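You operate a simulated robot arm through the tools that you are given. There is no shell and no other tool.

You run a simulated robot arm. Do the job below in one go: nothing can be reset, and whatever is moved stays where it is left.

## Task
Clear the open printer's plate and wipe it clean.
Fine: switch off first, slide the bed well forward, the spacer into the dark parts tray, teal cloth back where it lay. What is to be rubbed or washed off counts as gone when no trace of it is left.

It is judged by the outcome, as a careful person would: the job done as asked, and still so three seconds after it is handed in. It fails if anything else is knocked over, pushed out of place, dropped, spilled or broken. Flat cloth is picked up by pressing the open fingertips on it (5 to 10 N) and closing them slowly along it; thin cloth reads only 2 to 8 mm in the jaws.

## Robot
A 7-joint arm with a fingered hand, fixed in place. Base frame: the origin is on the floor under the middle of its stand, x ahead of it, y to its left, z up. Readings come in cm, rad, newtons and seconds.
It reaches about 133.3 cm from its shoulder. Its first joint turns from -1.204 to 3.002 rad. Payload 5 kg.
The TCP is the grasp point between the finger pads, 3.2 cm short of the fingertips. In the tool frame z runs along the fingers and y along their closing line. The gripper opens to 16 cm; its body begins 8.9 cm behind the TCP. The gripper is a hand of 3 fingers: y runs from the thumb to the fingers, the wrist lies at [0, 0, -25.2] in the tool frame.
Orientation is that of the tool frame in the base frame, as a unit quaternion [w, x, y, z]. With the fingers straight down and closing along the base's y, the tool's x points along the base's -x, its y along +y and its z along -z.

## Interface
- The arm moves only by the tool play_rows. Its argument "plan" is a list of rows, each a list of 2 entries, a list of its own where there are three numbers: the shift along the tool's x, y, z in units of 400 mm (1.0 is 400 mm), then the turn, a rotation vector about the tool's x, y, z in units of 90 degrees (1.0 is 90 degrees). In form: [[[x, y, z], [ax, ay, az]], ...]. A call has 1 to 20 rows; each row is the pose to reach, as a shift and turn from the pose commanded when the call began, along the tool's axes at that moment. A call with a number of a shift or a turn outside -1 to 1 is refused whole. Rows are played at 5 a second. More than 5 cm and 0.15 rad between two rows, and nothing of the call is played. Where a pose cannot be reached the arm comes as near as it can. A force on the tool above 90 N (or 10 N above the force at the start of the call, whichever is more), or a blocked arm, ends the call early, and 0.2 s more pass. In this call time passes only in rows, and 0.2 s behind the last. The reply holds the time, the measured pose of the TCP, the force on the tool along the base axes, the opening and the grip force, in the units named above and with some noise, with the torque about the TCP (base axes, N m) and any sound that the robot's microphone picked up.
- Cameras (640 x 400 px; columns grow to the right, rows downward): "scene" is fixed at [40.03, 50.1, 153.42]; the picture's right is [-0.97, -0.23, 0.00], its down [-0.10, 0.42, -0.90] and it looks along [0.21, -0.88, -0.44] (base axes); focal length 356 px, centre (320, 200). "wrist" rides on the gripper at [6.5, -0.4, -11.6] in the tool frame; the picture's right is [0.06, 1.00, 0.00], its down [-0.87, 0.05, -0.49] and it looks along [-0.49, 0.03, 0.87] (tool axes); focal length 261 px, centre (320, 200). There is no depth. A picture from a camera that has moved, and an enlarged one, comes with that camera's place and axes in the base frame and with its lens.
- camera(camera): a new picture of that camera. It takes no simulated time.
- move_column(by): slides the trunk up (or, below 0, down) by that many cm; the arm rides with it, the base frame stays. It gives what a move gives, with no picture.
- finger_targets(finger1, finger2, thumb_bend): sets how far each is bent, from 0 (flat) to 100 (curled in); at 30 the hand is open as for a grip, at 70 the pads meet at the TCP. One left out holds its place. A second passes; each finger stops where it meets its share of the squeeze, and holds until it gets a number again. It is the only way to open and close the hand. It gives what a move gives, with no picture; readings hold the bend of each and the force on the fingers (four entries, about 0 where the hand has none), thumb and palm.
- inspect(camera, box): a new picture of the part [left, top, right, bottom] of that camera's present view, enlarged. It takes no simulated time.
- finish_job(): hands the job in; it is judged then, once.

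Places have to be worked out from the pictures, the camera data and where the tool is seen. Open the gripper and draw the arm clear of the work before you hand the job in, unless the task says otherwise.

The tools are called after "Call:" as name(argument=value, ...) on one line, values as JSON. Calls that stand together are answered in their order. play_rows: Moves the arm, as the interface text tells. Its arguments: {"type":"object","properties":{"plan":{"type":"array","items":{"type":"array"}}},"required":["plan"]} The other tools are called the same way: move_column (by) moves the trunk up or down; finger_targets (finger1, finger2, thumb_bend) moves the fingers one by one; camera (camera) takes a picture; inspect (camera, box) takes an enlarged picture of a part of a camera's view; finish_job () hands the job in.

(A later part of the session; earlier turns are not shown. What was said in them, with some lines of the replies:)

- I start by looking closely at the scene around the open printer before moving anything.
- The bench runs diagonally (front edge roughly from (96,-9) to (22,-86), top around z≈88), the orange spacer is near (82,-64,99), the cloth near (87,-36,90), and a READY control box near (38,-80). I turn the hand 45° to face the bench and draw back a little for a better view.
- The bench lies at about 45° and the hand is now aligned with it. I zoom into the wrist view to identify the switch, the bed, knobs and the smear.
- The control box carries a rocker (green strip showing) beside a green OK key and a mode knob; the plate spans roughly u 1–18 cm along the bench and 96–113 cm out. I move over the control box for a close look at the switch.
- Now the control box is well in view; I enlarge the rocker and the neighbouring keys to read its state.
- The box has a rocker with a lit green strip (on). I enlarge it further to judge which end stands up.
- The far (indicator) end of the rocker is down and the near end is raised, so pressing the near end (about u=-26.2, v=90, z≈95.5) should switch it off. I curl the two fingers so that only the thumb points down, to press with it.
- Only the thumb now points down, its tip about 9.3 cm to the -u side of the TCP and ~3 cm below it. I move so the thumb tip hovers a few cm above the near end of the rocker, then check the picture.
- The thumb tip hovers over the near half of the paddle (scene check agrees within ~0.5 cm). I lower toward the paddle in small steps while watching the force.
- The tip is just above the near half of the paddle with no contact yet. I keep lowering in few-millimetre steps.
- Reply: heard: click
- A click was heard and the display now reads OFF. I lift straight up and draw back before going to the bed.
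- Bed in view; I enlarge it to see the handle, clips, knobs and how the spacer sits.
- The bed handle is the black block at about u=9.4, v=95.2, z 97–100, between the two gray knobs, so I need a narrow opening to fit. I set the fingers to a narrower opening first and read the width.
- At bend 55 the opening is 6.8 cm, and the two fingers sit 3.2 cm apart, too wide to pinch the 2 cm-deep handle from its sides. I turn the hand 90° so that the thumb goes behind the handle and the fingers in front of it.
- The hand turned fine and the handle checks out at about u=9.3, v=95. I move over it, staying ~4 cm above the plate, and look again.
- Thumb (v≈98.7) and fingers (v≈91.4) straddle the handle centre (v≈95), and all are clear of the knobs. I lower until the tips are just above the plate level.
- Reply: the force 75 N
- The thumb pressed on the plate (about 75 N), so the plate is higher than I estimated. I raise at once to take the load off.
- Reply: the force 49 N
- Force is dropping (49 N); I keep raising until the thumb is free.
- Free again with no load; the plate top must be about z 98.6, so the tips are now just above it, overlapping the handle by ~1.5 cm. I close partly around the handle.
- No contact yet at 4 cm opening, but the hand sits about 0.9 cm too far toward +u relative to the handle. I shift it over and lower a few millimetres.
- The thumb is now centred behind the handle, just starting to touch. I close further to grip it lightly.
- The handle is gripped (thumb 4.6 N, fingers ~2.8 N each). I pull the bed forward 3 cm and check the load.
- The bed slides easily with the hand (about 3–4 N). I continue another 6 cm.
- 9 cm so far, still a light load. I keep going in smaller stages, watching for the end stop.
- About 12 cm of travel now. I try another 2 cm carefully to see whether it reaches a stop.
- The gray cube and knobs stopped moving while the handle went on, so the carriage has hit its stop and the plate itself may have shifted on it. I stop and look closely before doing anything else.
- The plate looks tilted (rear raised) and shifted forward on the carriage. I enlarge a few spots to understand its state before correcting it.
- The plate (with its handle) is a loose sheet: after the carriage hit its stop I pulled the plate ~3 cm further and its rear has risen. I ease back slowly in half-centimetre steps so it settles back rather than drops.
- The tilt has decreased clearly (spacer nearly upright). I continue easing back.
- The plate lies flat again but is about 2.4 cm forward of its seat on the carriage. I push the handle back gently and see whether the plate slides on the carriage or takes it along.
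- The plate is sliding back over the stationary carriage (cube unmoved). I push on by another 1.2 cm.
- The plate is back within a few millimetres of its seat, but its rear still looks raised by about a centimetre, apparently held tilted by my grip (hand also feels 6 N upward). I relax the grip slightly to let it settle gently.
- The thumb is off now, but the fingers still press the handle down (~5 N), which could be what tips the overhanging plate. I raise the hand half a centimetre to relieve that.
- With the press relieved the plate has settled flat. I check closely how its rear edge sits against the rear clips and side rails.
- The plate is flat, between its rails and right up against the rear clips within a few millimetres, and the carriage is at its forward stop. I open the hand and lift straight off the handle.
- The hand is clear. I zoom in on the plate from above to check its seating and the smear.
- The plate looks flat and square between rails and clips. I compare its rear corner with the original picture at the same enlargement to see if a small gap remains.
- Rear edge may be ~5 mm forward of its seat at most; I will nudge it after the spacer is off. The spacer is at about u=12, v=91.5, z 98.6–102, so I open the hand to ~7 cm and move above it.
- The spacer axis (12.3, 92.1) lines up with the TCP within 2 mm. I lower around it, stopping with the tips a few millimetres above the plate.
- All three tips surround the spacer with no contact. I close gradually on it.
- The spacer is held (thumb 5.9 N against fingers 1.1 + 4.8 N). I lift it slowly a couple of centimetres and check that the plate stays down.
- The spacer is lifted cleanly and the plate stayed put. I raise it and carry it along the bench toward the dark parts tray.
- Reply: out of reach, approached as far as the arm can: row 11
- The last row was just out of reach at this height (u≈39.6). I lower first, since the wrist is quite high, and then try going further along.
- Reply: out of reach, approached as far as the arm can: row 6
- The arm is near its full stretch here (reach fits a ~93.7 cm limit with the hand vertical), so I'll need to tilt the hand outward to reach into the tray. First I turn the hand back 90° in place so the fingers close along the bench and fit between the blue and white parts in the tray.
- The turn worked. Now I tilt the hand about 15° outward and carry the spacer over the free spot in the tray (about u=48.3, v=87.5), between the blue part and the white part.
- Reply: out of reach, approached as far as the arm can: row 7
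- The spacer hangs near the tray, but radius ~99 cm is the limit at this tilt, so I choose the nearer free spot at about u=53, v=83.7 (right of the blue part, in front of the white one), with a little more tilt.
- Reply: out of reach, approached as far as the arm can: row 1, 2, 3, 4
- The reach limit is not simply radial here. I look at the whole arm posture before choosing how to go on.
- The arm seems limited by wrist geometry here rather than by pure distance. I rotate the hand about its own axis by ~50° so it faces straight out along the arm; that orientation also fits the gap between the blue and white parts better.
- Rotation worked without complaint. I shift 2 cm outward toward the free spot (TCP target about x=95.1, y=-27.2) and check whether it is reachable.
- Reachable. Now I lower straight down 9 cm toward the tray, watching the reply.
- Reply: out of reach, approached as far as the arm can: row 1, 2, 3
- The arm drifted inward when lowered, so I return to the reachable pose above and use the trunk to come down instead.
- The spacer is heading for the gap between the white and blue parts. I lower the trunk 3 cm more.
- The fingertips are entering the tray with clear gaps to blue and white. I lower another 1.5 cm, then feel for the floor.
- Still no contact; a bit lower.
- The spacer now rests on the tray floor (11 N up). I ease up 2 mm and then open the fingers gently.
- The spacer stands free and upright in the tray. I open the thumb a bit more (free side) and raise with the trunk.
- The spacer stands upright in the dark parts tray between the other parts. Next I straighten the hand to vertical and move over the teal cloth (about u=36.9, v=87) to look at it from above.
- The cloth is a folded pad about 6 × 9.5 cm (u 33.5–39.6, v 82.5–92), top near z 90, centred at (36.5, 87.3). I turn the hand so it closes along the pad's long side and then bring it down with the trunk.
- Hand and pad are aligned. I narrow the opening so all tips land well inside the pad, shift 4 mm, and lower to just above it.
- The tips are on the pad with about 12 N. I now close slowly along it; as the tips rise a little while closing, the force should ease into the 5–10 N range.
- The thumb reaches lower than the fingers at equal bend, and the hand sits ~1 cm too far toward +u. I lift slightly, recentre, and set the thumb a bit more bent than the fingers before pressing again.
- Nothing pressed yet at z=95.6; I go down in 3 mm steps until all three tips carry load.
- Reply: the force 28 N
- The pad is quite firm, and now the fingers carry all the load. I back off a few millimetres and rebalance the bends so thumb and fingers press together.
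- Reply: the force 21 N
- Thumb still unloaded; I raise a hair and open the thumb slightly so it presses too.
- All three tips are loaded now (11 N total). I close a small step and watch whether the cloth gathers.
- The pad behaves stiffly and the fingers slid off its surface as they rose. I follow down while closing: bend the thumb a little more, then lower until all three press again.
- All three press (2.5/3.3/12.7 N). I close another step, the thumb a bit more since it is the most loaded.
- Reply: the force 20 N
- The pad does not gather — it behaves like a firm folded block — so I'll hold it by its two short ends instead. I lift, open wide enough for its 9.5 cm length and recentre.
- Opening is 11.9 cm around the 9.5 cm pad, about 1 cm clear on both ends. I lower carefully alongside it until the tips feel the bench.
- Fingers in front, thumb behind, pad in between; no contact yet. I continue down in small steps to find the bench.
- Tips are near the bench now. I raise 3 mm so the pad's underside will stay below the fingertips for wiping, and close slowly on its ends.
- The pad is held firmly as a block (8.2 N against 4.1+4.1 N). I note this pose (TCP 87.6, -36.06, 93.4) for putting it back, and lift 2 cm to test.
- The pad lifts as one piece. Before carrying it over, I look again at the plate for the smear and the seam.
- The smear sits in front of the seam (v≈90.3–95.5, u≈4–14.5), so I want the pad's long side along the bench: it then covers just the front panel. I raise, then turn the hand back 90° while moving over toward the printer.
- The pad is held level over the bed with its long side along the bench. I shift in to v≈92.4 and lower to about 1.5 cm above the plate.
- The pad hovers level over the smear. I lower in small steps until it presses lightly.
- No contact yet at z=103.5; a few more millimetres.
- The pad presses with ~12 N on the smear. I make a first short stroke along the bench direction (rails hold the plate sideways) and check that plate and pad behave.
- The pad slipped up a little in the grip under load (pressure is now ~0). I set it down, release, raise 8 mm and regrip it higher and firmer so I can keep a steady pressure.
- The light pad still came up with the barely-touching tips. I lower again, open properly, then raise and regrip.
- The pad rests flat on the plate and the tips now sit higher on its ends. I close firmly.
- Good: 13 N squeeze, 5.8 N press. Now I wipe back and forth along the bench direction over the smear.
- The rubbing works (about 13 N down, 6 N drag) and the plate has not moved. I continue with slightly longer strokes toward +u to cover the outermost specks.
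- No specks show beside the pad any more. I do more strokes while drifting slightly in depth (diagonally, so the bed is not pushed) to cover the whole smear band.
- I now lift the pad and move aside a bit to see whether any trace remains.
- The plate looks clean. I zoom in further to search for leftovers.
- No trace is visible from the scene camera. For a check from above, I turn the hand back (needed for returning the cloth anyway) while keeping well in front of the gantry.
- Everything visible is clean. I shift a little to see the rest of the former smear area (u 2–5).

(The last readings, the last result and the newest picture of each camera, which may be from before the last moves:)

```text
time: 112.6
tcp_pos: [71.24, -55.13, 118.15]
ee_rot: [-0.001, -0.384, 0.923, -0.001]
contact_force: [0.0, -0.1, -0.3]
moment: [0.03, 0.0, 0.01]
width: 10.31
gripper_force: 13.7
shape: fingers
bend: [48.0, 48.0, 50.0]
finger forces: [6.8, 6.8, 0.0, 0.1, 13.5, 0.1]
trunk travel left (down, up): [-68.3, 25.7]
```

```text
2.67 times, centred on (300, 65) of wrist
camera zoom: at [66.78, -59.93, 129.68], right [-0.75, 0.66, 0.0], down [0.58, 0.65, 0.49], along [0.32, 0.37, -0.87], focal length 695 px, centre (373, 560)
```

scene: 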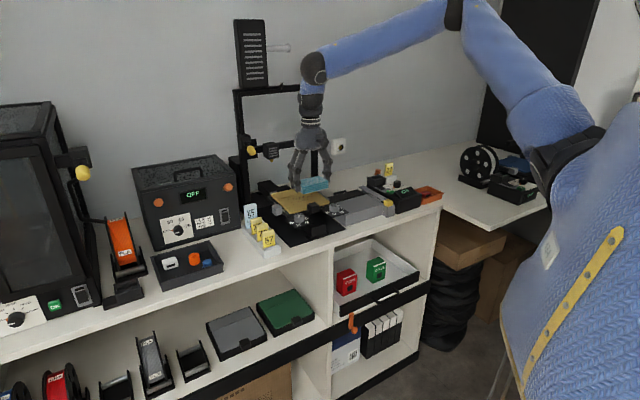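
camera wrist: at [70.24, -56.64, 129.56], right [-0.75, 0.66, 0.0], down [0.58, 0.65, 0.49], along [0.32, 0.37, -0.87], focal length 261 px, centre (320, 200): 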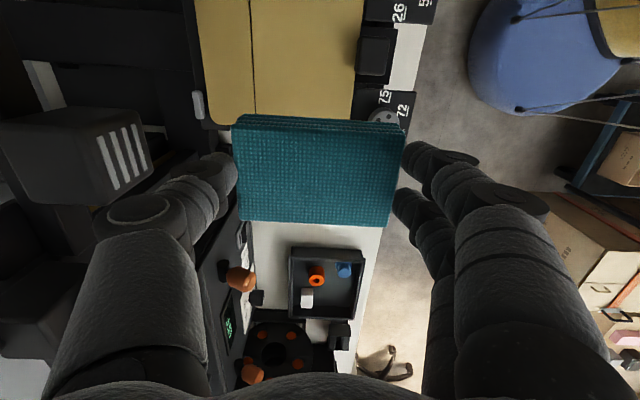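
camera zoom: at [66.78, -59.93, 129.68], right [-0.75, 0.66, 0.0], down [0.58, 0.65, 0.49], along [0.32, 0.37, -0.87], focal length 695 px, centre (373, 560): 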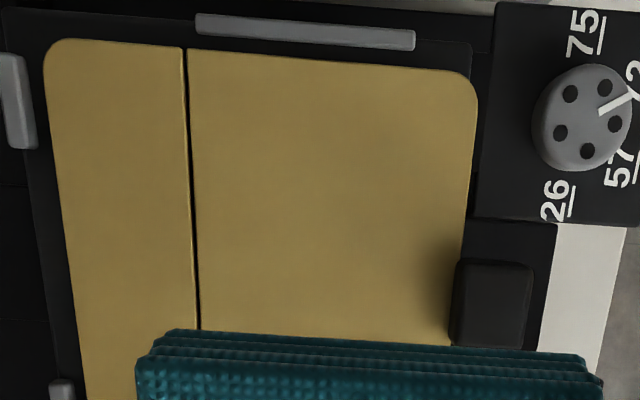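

The whole plate is clean and it has settled properly against its seat. Now I carry the pad back to where it lay (TCP 87.6, -36.06).

Call:
play_rows(plan=[[[-0.1, 0.01, 0], [0, 0, 0]], [[-0.2, 0.02, 0], [0, 0, 0]], [[-0.3, 0.03, 0], [0, 0, 0]], [[-0.4, 0.04, 0], [0, 0, 0]], [[-0.5, 0.0485, 0], [0, 0, 0]], [[-0.58, 0.0485, 0.04], [0, 0, 0]], [[-0.6258, 0.0485, 0.12], [0, 0, 0]], [[-0.6258, 0.0485, 0.2175], [0, 0, 0]]])

Call:
camera(camera="wrist")

Call:
inspect(camera="scene", box=[180, 170, 280, 280])

```text
time: 114.4
tcp_pos: [87.48, -36.34, 109.3]
ee_rot: [-0.002, -0.382, 0.924, -0.001]
contact_force: [0.9, 0.4, -1.1]
moment: [0.04, 0.03, -0.01]
width: 10.3
gripper_force: 13.3
shape: fingers
bend: [48.0, 48.0, 50.0]
finger forces: [6.6, 6.6, 0.0, 0.0, 13.2, 0.0]
trunk travel left (down, up): [-68.3, 25.7]
```

```text
taken
camera wrist: at [83.08, -41.02, 120.78], right [-0.75, 0.66, 0.0], down [0.58, 0.65, 0.49], along [0.32, 0.37, -0.87], focal length 261 px, centre (320, 200)
```

wrist: 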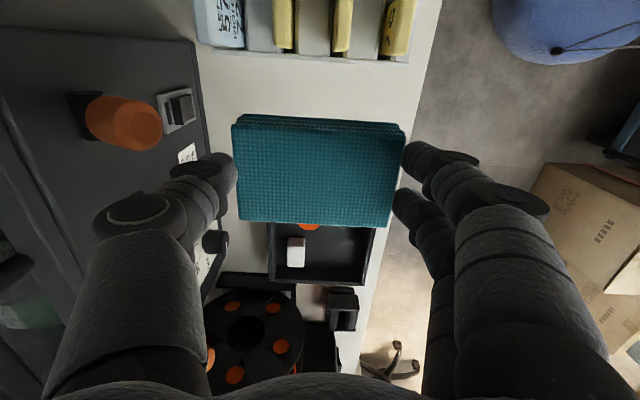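

```text
3.64 times, centred on (230, 225) of scene
camera zoom: at [40.03, 50.1, 153.42], right [-0.97, -0.23, 0.0], down [-0.1, 0.42, -0.9], along [0.21, -0.88, -0.44], focal length 1295 px, centre (647, 109)
```

zoom: 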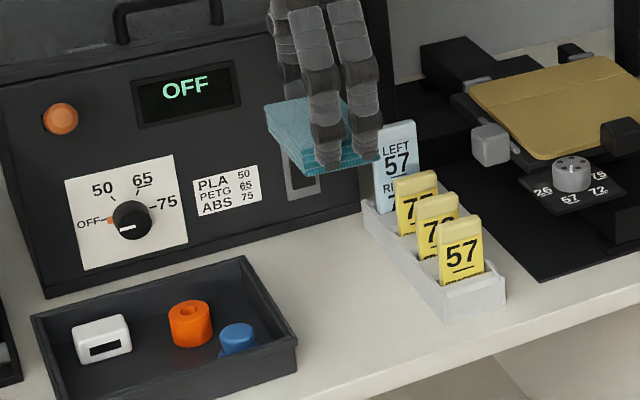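

I'm over the spot within a few millimetres; I correct by 3 mm and lower with the trunk.

Call:
play_rows(plan=[[[-0.003, 0.0085, 0], [0, 0, 0]]])

Call:
move_column(by=-13.5)

Call:
move_column(by=-1.2)

Call:
inspect(camera="scene", box=[200, 205, 270, 270])

```text
time: 114.8
tcp_pos: [87.38, -35.96, 109.32]
ee_rot: [-0.002, -0.383, 0.924, -0.001]
contact_force: [-1.1, 1.1, -1.2]
moment: [0.01, 0.01, 0.02]
width: 10.31
gripper_force: 13.5
shape: fingers
bend: [48.0, 48.0, 50.0]
finger forces: [6.5, 6.6, 0.1, 0.0, 13.2, 0.1]
trunk travel left (down, up): [-68.3, 25.7]
```

```text
time: 116.4
tcp_pos: [87.28, -35.86, 95.88]
ee_rot: [-0.002, -0.383, 0.924, -0.001]
contact_force: [0.5, -0.4, -0.9]
moment: [0.04, 0.01, 0.02]
width: 10.3
gripper_force: 12.8
shape: fingers
bend: [48.0, 48.0, 50.0]
finger forces: [6.7, 6.5, 0.0, 0.0, 13.2, 0.0]
trunk travel left (down, up): [-54.8, 39.2]
```

```text
time: 117.0
tcp_pos: [87.29, -35.82, 94.68]
ee_rot: [-0.001, -0.383, 0.924, -0.001]
contact_force: [0.0, 0.5, -0.5]
moment: [-0.01, -0.01, 0.0]
width: 10.3
gripper_force: 13.1
shape: fingers
bend: [48.0, 48.0, 50.0]
finger forces: [6.6, 6.6, 0.0, 0.0, 13.3, 0.1]
trunk travel left (down, up): [-53.6, 40.4]
```

```text
6.15 times, centred on (235, 238) of scene
camera zoom: at [40.03, 50.1, 153.42], right [-0.97, -0.23, 0.0], down [-0.1, 0.42, -0.9], along [0.21, -0.88, -0.44], focal length 2192 px, centre (843, -31)
```

zoom: 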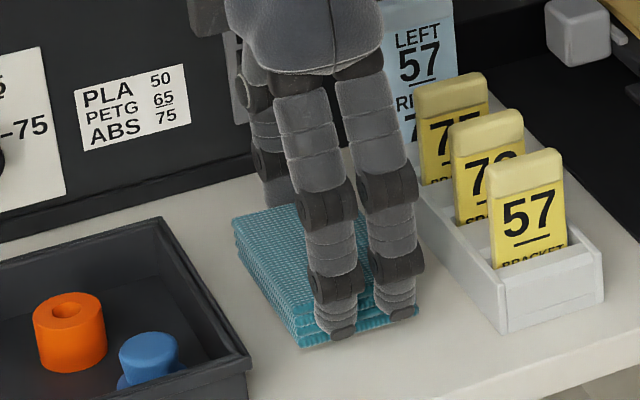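

The pad's outline matches the original place. I lower the last millimetres until it rests on the bench.

Call:
move_column(by=-0.5)

Call:
move_column(by=-0.3)

```text
time: 117.6
tcp_pos: [87.32, -35.99, 94.28]
ee_rot: [-0.002, -0.383, 0.924, -0.003]
contact_force: [-0.5, 0.2, 0.9]
moment: [-0.09, -0.02, -0.01]
width: 10.31
gripper_force: 12.9
shape: fingers
bend: [48.0, 48.0, 50.0]
finger forces: [6.7, 6.5, 0.0, 0.0, 13.2, 0.0]
trunk travel left (down, up): [-53.1, 40.9]
```

```text
time: 118.1
tcp_pos: [87.18, -35.93, 94.05]
ee_rot: [0.0, -0.382, 0.924, -0.001]
contact_force: [2.4, -0.1, 12.5]
moment: [-0.17, -0.06, 0.05]
width: 10.27
gripper_force: 13.7
shape: fingers
bend: [48.0, 48.0, 50.0]
finger forces: [6.6, 6.1, 0.1, 0.0, 14.0, 0.1]
trunk travel left (down, up): [-52.8, 41.2]
```

It rests on the bench. I ease off slightly and open the fingers on both ends.

Call:
move_column(by=0.15)

Call:
finger_targets(finger1=42, finger2=42, thumb_bend=43)

Call:
inspect(camera="scene", box=[200, 205, 270, 270])

Call:
camera(camera="wrist")

```text
time: 118.6
tcp_pos: [87.32, -35.8, 93.98]
ee_rot: [-0.001, -0.383, 0.924, -0.002]
contact_force: [3.1, 1.4, 7.9]
moment: [-0.14, -0.13, 0.06]
width: 10.31
gripper_force: 13.7
shape: fingers
bend: [48.0, 48.0, 50.0]
finger forces: [6.4, 6.2, 0.1, 0.1, 14.3, 0.0]
trunk travel left (down, up): [-53.0, 41.0]
```

```text
time: 119.6
tcp_pos: [87.32, -36.02, 93.96]
ee_rot: [-0.002, -0.382, 0.924, -0.001]
contact_force: [-0.5, 0.1, -0.8]
moment: [0.0, 0.04, 0.01]
width: 11.73
gripper_force: 0.0
shape: fingers
bend: [42.0, 42.0, 43.0]
finger forces: [0.0, 0.1, 0.1, 0.0, 0.0, 0.0]
trunk travel left (down, up): [-53.0, 41.0]
```

```text
6.15 times, centred on (235, 238) of scene
camera zoom: at [40.03, 50.1, 153.42], right [-0.97, -0.23, 0.0], down [-0.1, 0.42, -0.9], along [0.21, -0.88, -0.44], focal length 2192 px, centre (843, -31)
```

zoom: 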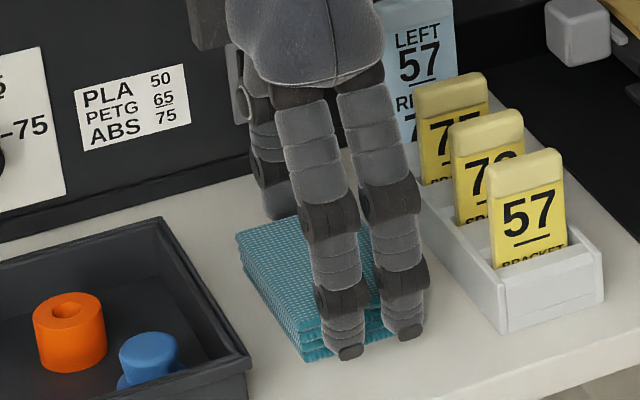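

```text
taken
camera wrist: at [82.86, -40.65, 105.53], right [-0.75, 0.66, 0.0], down [0.58, 0.65, 0.49], along [0.32, 0.37, -0.87], focal length 261 px, centre (320, 200)
```

wrist: 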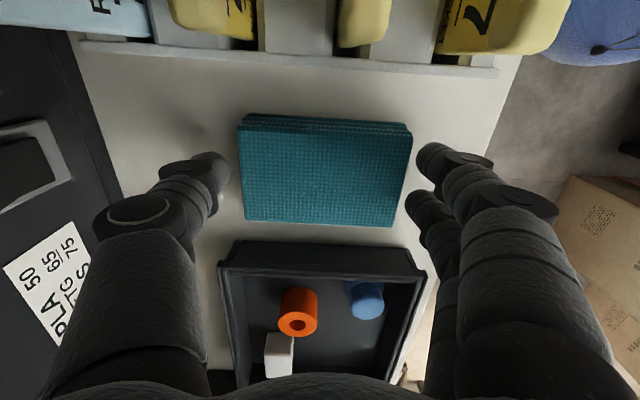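

The cloth lies about 5 mm nearer the front edge than before. I nudge it back by moving the fingers gently against its front end.

Call:
play_rows(plan=[[[0, -0.015, 0], [0, 0, 0]], [[0, -0.025, 0], [0, 0, 0]], [[0, -0.0325, 0], [0, 0, 0]]])

Call:
inspect(camera="scene", box=[200, 205, 270, 270])

```text
time: 120.4
tcp_pos: [88.22, -36.97, 94.0]
ee_rot: [-0.002, -0.383, 0.924, -0.001]
contact_force: [-0.8, 0.5, -0.3]
moment: [0.01, 0.01, 0.01]
width: 11.73
gripper_force: 0.1
shape: fingers
bend: [42.0, 42.0, 43.0]
finger forces: [0.1, 0.1, 0.0, 0.0, 0.1, 0.0]
trunk travel left (down, up): [-53.0, 41.0]
```

```text
6.15 times, centred on (235, 238) of scene
camera zoom: at [40.03, 50.1, 153.42], right [-0.97, -0.23, 0.0], down [-0.1, 0.42, -0.9], along [0.21, -0.88, -0.44], focal length 2192 px, centre (843, -31)
```

zoom: 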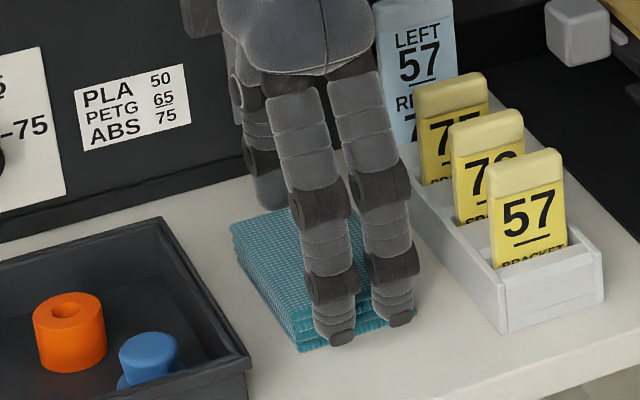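

The cloth is back within 2–3 mm of where it lay. I back the fingers off it and raise clear.

Call:
play_rows(plan=[[[0, 0.012, 0], [0, 0, 0]], [[0, 0.017, 0], [0, 0, 0]]])

Call:
move_column(by=4)

Call:
inspect(camera="scene", box=[190, 190, 280, 270])

```text
time: 121.0
tcp_pos: [87.73, -36.52, 93.97]
ee_rot: [-0.002, -0.382, 0.924, -0.001]
contact_force: [0.8, 0.1, 0.0]
moment: [0.0, -0.01, 0.01]
width: 11.75
gripper_force: 0.1
shape: fingers
bend: [42.0, 42.0, 43.0]
finger forces: [0.1, 0.0, 0.1, 0.1, 0.0, 0.0]
trunk travel left (down, up): [-53.0, 41.0]
```

```text
time: 121.8
tcp_pos: [87.72, -36.39, 98.04]
ee_rot: [-0.002, -0.383, 0.924, -0.001]
contact_force: [0.1, -0.5, 0.4]
moment: [-0.03, 0.0, 0.04]
width: 11.76
gripper_force: 0.1
shape: fingers
bend: [42.0, 42.0, 43.0]
finger forces: [0.1, 0.0, 0.0, 0.0, 0.1, 0.0]
trunk travel left (down, up): [-57.0, 37.0]
```

```text
5.00 times, centred on (235, 230) of scene
camera zoom: at [40.03, 50.1, 153.42], right [-0.97, -0.23, 0.0], down [-0.1, 0.42, -0.9], along [0.21, -0.88, -0.44], focal length 1781 px, centre (745, 50)
```

zoom: 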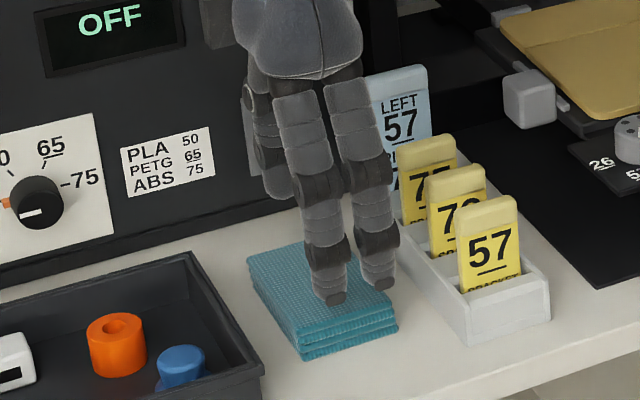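

The cloth lies flat exactly as before. I raise the trunk back to its original height and withdraw toward the printer for a final look.

Call:
move_column(by=13)

Call:
play_rows(plan=[[[0.06, 0.03, 0], [0, 0, 0]], [[0.14, 0.06, -0.02], [0, 0, 0]], [[0.24, 0.09, -0.06], [0, 0, 0]], [[0.34, 0.09, -0.12], [0, 0, 0]], [[0.44, 0.09, -0.18], [0, 0, 0]], [[0.54, 0.05, -0.24], [0, 0, 0]], [[0.64, 0, -0.28], [0, 0, 0]], [[0.72, -0.02, -0.3], [0, 0, 0]]])

Call:
camera(camera="wrist")

Call:
camera(camera="scene")

```text
time: 123.4
tcp_pos: [87.81, -36.46, 110.95]
ee_rot: [-0.002, -0.382, 0.924, -0.001]
contact_force: [-0.6, 1.0, -0.1]
moment: [0.0, 0.0, 0.03]
width: 11.75
gripper_force: 0.1
shape: fingers
bend: [42.0, 42.0, 43.0]
finger forces: [0.0, 0.0, 0.0, 0.0, 0.0, 0.0]
trunk travel left (down, up): [-70.0, 24.0]
```

```text
time: 125.2
tcp_pos: [67.75, -57.36, 123.28]
ee_rot: [0.0, -0.383, 0.924, 0.0]
contact_force: [-0.1, -0.8, 0.5]
moment: [0.01, -0.02, 0.01]
width: 11.72
gripper_force: 0.0
shape: fingers
bend: [42.0, 42.0, 43.0]
finger forces: [0.0, 0.0, 0.0, 0.1, 0.0, 0.1]
trunk travel left (down, up): [-70.0, 24.0]
```

```text
taken
camera wrist: at [63.33, -62.1, 134.83], right [-0.75, 0.66, 0.0], down [0.58, 0.65, 0.49], along [0.32, 0.37, -0.87], focal length 261 px, centre (320, 200)
```

wrist: 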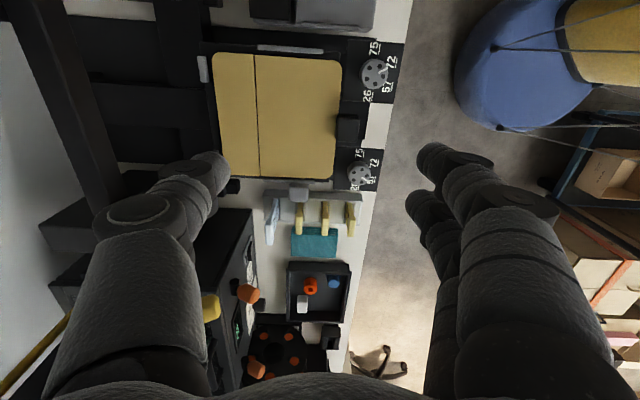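

```text
taken
```

scene: 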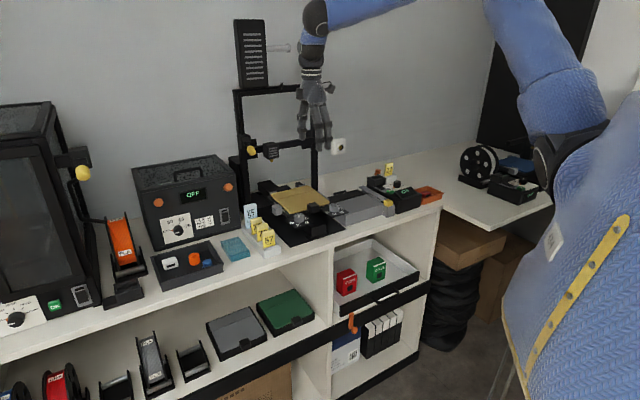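

A close look at the whole plate, the bed position, the control box display and the tray to confirm everything.

Call:
inspect(camera="wrist", box=[190, 30, 410, 200])

Call:
inspect(camera="wrist", box=[210, 45, 350, 185])

Call:
inspect(camera="scene", box=[150, 160, 350, 290])

Call:
inspect(camera="scene", box=[330, 155, 450, 225])

```text
2.35 times, centred on (300, 115) of wrist
camera zoom: at [63.33, -62.1, 134.83], right [-0.75, 0.66, 0.0], down [0.58, 0.65, 0.49], along [0.32, 0.37, -0.87], focal length 613 px, centre (367, 400)
```

zoom: 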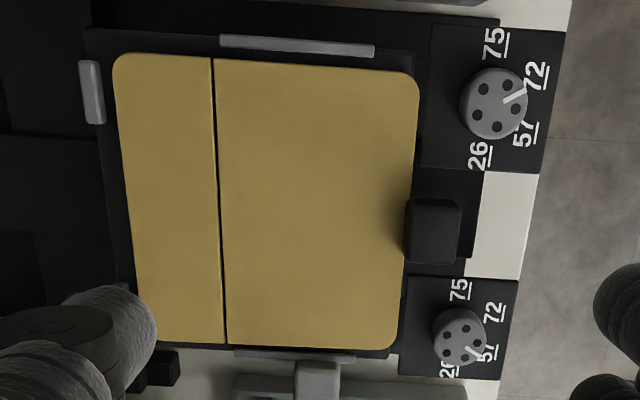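

```text
2.86 times, centred on (280, 115) of wrist
camera zoom: at [63.33, -62.1, 134.83], right [-0.75, 0.66, 0.0], down [0.58, 0.65, 0.49], along [0.32, 0.37, -0.87], focal length 745 px, centre (434, 443)
```

zoom: 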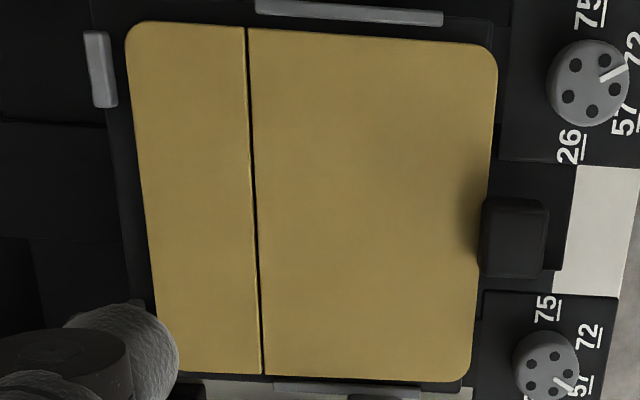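

```text
3.08 times, centred on (250, 225) of scene
camera zoom: at [40.03, 50.1, 153.42], right [-0.97, -0.23, 0.0], down [-0.1, 0.42, -0.9], along [0.21, -0.88, -0.44], focal length 1096 px, centre (535, 123)
```

zoom: 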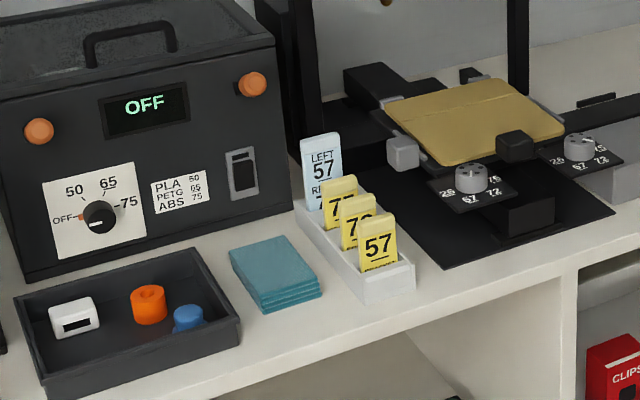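

```text
5.33 times, centred on (390, 190) of scene
camera zoom: at [40.03, 50.1, 153.42], right [-0.97, -0.23, 0.0], down [-0.1, 0.42, -0.9], along [0.21, -0.88, -0.44], focal length 1900 px, centre (-53, 253)
```

zoom: 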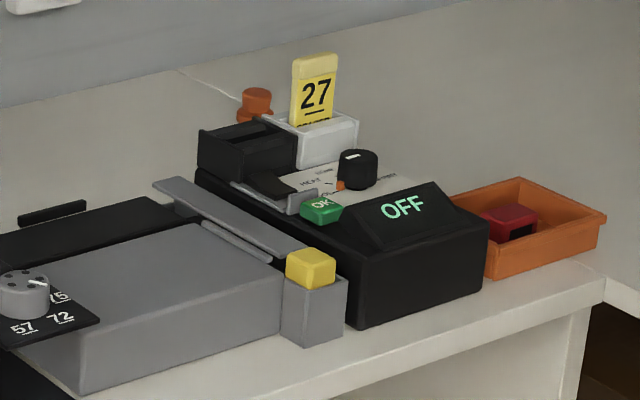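

All is in order: display OFF, bed forward at its stop, plate clean and seated, spacer in the dark tray, cloth in place. I draw the arm clear and open the hand.

Call:
play_rows(plan=[[[0, 0.09, -0.02], [0, 0, 0]], [[0, 0.18, -0.04], [0, 0, 0]], [[0, 0.28, -0.06], [0, 0, 0]], [[0, 0.38, -0.08], [0, 0, 0]], [[0, 0.48, -0.1], [0, 0, 0]], [[0, 0.58, -0.12], [0, 0, 0]]])

Call:
finger_targets(finger1=30, finger2=30, thumb_bend=30)

Call:
camera(camera="scene")

Call:
inspect(camera="scene", box=[230, 150, 350, 250])

```text
time: 126.6
tcp_pos: [51.39, -40.64, 127.98]
ee_rot: [-0.001, -0.383, 0.924, -0.001]
contact_force: [-0.9, 0.2, 0.0]
moment: [0.03, -0.05, 0.03]
width: 11.79
gripper_force: 0.0
shape: fingers
bend: [42.0, 42.0, 43.0]
finger forces: [0.0, 0.0, 0.0, 0.0, 0.1, 0.1]
trunk travel left (down, up): [-70.0, 24.0]
```

```text
time: 127.6
tcp_pos: [51.51, -40.93, 127.86]
ee_rot: [-0.001, -0.383, 0.924, -0.001]
contact_force: [0.7, 1.3, -0.6]
moment: [0.02, 0.0, 0.01]
width: 16.76
gripper_force: 0.2
shape: fingers
bend: [30.0, 30.0, 30.0]
finger forces: [0.1, 0.0, 0.0, 0.0, 0.1, 0.1]
trunk travel left (down, up): [-70.0, 24.0]
```

```text
taken
```

scene: 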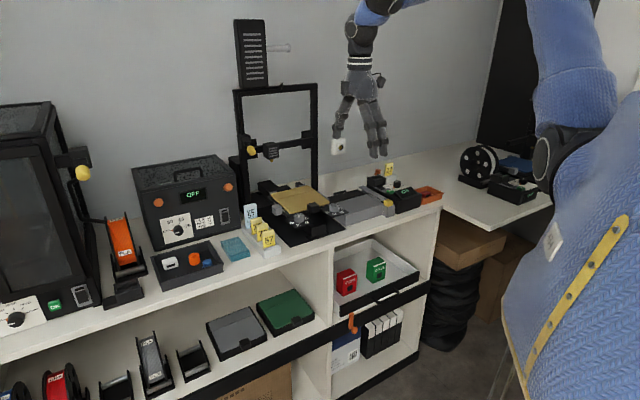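

```text
4.00 times, centred on (290, 200) of scene
camera zoom: at [40.03, 50.1, 153.42], right [-0.97, -0.23, 0.0], down [-0.1, 0.42, -0.9], along [0.21, -0.88, -0.44], focal length 1425 px, centre (440, 200)
```

zoom: 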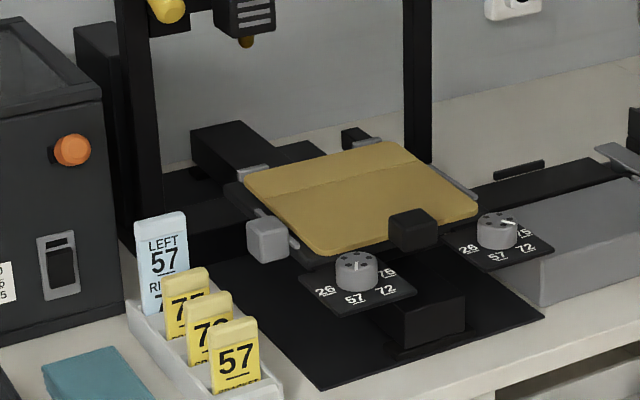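

The arm is clear with the hand open. The printer is off, the bed is forward, the plate is clean and empty, the spacer is in the dark tray and the cloth is back in its place, so I hand the job in.

Call:
finish_job()

```text
The job is handed in.
```

The job is done and handed in; the last pictures show the plate empty and clean.

- **Switch:** the open printer was switched off first. Its display reads OFF.
- **Bed:** it is pulled forward about 10.7 cm, up against its front stop.
- **Spacer:** it stands upright in the dark parts tray, between the white and the blue part.
- **Plate:** I rubbed it with the teal cloth. No trace of the specks shows from the scene or wrist camera.
- **Cloth:** it lies flat, within about 3 mm of where it was.

**Two slips along the way:**
- **Hard press:** while reaching for the bed handle I pressed the thumb on the plate with about 75 N for a moment. I saw no mark from it.
- **Plate shifted:** the handle turned out to be on the loose plate, not the bed. When the bed hit its stop I pulled the plate about 3 cm too far and its rear lifted. I eased it back until it lay flat. By my estimate it sits within about half a centimetre of its original seat.

The pictures show nothing else moved or knocked over. The hand is open and the arm is clear of the work.
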